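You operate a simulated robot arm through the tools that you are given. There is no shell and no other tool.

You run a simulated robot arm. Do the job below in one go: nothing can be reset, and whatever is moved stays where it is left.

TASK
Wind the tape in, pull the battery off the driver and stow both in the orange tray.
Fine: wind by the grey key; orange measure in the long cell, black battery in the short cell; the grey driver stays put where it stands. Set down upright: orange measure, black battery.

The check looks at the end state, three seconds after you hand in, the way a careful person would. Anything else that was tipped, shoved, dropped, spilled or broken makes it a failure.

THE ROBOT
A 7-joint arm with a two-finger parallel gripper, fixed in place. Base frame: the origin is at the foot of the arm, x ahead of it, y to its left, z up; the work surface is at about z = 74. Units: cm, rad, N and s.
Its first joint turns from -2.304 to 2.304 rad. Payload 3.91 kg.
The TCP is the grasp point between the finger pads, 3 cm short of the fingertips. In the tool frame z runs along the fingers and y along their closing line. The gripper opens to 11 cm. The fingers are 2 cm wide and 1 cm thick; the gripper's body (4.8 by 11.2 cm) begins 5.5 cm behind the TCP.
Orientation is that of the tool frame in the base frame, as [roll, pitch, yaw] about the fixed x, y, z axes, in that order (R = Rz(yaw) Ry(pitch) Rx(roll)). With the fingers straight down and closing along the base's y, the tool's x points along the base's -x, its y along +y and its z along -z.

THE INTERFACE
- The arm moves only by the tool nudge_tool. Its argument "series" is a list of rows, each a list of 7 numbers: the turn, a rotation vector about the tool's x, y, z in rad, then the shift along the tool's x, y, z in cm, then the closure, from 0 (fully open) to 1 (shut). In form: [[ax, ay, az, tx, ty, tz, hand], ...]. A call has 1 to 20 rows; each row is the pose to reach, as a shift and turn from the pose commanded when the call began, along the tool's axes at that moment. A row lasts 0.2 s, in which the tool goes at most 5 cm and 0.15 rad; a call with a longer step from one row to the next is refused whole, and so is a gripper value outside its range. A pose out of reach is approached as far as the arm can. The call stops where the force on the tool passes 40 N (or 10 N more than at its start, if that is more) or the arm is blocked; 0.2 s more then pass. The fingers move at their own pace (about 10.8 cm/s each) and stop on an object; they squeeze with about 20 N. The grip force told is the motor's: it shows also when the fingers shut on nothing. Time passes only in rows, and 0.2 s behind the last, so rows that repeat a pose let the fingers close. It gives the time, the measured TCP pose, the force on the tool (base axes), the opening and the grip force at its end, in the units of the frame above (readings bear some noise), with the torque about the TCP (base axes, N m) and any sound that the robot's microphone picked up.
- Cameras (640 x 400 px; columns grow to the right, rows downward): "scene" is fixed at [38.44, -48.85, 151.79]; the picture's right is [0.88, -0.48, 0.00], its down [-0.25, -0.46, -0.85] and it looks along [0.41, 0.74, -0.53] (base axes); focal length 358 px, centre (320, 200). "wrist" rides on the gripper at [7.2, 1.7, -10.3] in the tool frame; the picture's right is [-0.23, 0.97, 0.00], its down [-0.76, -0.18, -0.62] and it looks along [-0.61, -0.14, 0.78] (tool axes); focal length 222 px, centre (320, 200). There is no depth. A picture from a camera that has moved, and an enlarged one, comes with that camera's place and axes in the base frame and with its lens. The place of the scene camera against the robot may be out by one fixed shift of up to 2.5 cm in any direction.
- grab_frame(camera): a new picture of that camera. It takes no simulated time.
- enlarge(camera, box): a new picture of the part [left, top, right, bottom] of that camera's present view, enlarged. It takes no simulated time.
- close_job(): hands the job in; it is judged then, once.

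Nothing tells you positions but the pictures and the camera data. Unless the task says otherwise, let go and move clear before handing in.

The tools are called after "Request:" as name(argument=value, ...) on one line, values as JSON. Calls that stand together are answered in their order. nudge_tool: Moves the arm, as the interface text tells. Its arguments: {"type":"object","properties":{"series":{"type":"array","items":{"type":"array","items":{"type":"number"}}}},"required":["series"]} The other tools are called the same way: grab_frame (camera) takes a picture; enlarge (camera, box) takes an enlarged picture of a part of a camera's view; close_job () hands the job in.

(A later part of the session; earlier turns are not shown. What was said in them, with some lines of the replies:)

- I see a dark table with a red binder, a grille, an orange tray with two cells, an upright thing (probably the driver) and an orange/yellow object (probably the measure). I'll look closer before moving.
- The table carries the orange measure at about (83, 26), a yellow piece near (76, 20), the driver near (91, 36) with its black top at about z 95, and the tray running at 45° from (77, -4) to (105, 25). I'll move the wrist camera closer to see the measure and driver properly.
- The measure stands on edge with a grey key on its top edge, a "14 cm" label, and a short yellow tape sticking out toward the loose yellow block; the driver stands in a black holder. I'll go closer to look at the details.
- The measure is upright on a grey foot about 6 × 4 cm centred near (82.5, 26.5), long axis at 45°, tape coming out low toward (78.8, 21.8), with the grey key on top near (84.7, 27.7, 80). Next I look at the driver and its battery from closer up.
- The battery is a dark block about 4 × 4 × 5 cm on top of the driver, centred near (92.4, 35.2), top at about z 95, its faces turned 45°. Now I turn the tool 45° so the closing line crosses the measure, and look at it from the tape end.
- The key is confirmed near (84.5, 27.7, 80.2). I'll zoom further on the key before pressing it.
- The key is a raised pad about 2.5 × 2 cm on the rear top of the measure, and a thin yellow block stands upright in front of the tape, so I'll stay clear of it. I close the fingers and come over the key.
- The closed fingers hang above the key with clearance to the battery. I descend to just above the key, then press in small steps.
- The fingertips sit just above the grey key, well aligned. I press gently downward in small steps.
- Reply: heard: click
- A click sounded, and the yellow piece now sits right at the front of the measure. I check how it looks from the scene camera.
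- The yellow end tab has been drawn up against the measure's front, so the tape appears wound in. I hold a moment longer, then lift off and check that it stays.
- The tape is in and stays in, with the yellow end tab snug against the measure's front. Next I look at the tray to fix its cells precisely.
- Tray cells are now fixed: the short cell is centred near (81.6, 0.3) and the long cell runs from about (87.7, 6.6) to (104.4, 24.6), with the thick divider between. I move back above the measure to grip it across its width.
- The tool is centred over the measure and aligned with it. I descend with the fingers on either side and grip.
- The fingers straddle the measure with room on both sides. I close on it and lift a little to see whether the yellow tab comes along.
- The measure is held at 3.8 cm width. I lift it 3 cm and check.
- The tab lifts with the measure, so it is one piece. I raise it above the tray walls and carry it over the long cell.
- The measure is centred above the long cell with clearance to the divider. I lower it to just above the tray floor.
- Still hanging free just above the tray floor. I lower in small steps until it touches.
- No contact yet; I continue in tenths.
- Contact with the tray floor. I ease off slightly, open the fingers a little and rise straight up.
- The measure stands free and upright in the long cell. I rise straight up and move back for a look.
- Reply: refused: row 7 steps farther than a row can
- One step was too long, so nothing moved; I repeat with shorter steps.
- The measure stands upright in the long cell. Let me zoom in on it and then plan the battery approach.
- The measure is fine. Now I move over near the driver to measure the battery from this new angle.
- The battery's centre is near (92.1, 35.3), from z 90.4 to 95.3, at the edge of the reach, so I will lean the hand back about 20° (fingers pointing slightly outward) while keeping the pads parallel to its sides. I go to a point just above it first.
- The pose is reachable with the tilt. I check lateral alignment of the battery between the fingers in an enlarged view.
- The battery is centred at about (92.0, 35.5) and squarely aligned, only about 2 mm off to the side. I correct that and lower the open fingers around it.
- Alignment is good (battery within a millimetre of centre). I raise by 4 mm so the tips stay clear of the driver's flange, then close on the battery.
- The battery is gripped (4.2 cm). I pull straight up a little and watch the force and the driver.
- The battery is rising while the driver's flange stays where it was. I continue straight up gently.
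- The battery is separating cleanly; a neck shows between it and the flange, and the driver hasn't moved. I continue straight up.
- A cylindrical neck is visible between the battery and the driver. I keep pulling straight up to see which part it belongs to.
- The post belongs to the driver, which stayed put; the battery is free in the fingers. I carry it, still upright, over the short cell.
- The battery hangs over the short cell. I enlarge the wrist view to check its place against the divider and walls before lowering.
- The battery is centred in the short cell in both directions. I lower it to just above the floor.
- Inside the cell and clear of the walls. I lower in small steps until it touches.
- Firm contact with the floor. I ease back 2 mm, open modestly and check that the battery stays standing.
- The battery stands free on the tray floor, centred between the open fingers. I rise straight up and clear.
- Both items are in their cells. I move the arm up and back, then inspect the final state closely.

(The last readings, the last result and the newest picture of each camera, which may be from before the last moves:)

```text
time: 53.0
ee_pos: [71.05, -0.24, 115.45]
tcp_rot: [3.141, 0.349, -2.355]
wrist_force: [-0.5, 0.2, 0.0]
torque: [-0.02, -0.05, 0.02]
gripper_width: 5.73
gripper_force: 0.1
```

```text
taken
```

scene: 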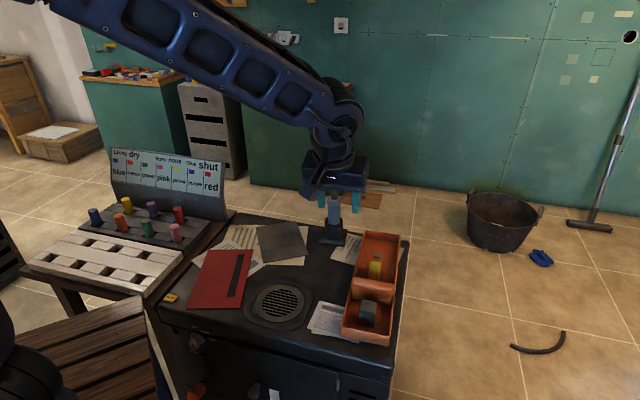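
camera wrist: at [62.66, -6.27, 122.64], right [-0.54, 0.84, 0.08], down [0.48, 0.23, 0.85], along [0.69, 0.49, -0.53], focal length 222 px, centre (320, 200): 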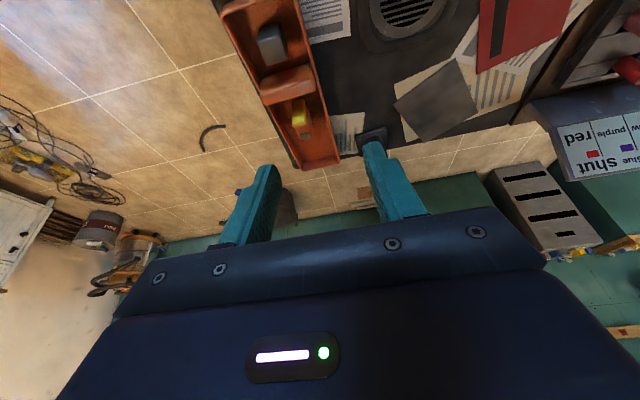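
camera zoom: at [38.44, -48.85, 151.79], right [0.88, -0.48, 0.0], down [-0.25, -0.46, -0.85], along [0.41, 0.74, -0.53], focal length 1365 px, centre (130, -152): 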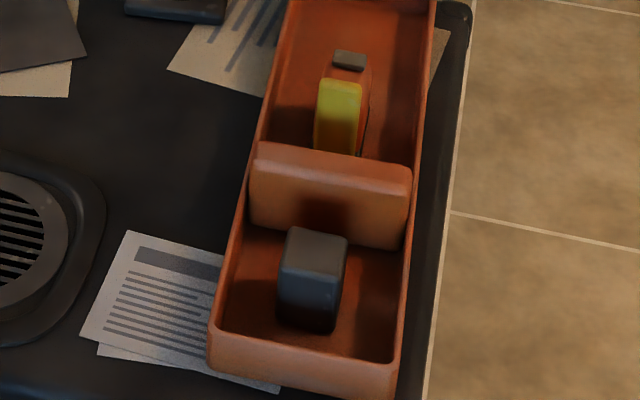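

Both stand upright and the driver is in place. I take one more close look at the measure's tab and the battery.

Request:
enlarge(camera="wrist", box=[220, 0, 360, 180])

Request:
enlarge(camera="wrist", box=[280, 85, 330, 145])

Request:
enlarge(camera="scene", box=[355, 245, 395, 290])

```text
2.22 times, centred on (290, 90) of wrist
camera zoom: at [62.66, -6.27, 122.64], right [-0.54, 0.84, 0.08], down [0.48, 0.23, 0.85], along [0.69, 0.49, -0.53], focal length 494 px, centre (387, 444)
```

zoom: 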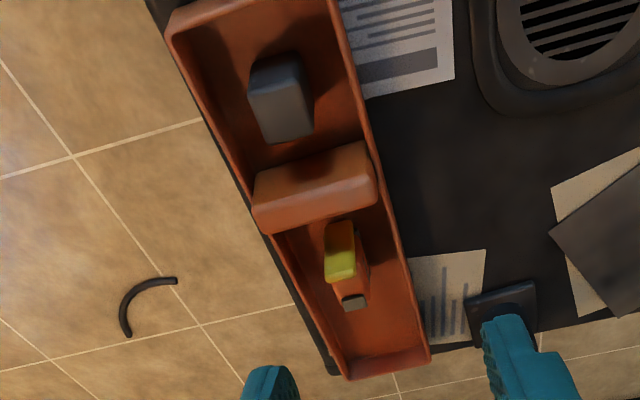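

```text
6.67 times, centred on (305, 115) of wrist
camera zoom: at [62.66, -6.27, 122.64], right [-0.54, 0.84, 0.08], down [0.48, 0.23, 0.85], along [0.69, 0.49, -0.53], focal length 1481 px, centre (420, 767)
```

zoom: 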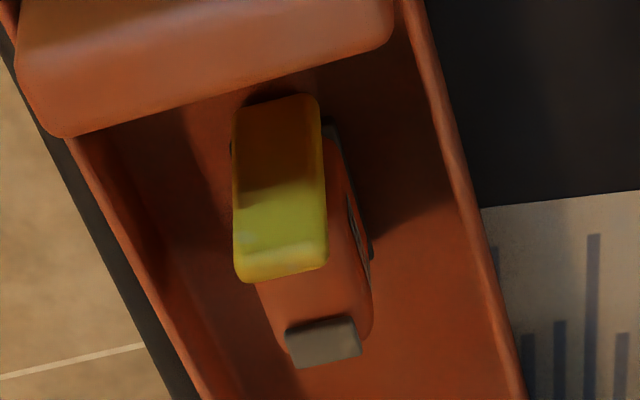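

```text
8.89 times, centred on (375, 268) of scene
camera zoom: at [38.44, -48.85, 151.79], right [0.88, -0.48, 0.0], down [-0.25, -0.46, -0.85], along [0.41, 0.74, -0.53], focal length 3185 px, centre (-169, -400)
```

zoom: 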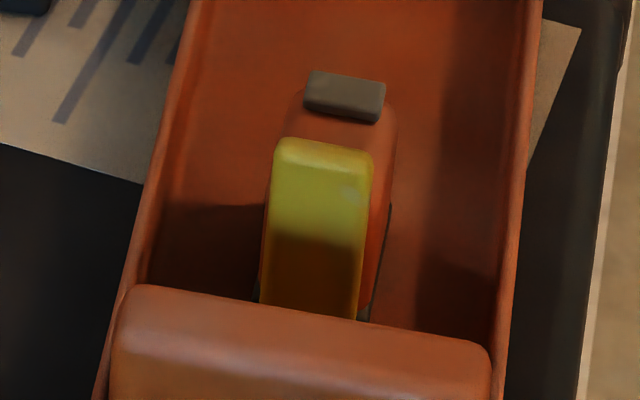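

The tab lies snug against the measure. To be thorough I move to where the measure's label side is visible and read it.

Request:
nudge_tool(series=[[0, 0, 0, -2.4, 2.6, 1.3, 0.48], [0, 0, 0, -4.9, 5.1, 2.6, 0.48], [0, 0, 0, -7.3, 7.7, 3.9, 0.48], [0, 0, 0, -9.8, 10.25, 5.2, 0.48], [0, 0, 0, -12.2, 12.8, 6.5, 0.48], [0, 0, 0, -14.7, 15.4, 7.75, 0.48], [0, 0, 0, -17.1, 17.9, 9.0, 0.48], [0, 0, 0, -19.55, 20.5, 10.33, 0.48], [0, 0, 0, -19.55, 20.5, 10.33, 0.48]])

Request:
grab_frame(camera="wrist")

Request:
enlarge(camera="wrist", box=[100, 20, 200, 100])

```text
time: 55.0
ee_pos: [72.48, 29.61, 112.27]
tcp_rot: [-3.141, 0.352, -2.356]
wrist_force: [0.0, 0.4, 0.2]
torque: [-0.01, 0.0, -0.01]
gripper_width: 5.7
gripper_force: 0.1
```

```text
taken
camera wrist: at [63.9, 23.5, 119.53], right [-0.54, 0.84, 0.08], down [0.48, 0.23, 0.85], along [0.69, 0.49, -0.53], focal length 222 px, centre (320, 200)
```

wrist: 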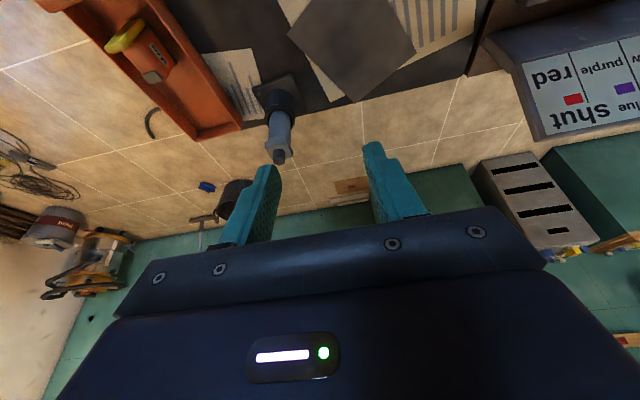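

```text
5.00 times, centred on (150, 60) of wrist
camera zoom: at [63.9, 23.5, 119.53], right [-0.54, 0.84, 0.08], down [0.48, 0.23, 0.85], along [0.69, 0.49, -0.53], focal length 1111 px, centre (1170, 900)
```

zoom: 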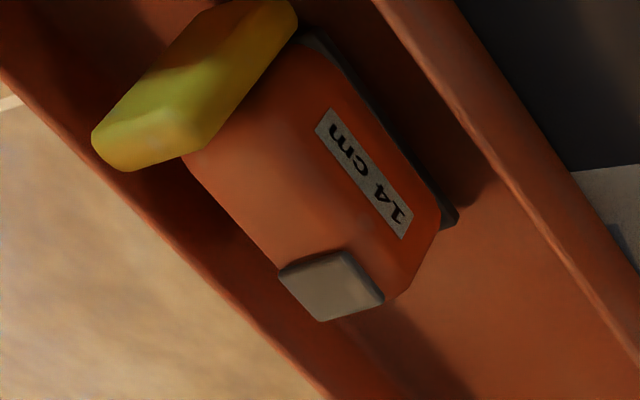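

The "14 cm" label is just a printed plate and the tab sits tight against the body, so the tape is wound in. The measure is upright in the long cell, the battery is upright in the short cell, the driver stands untouched and the arm is clear, so I hand in.

Request:
close_job()

```text
The job is handed in.
```

The tape is wound in, and both pieces are stowed in the orange tray. The job is handed in, but I got no verdict back.

- **Tape:** I pressed the grey key and heard a click. The yellow end tab drew up tight against the measure and stayed there.
- **Orange measure:** it stands upright in the long cell.
- **Black battery:** I pulled it straight up off the driver, and it now stands upright in the short cell.
- **Grey driver:** it stayed in its holder throughout and looks unmoved.

In the last pictures nothing else looked tipped or shoved, and the arm is clear of the table.
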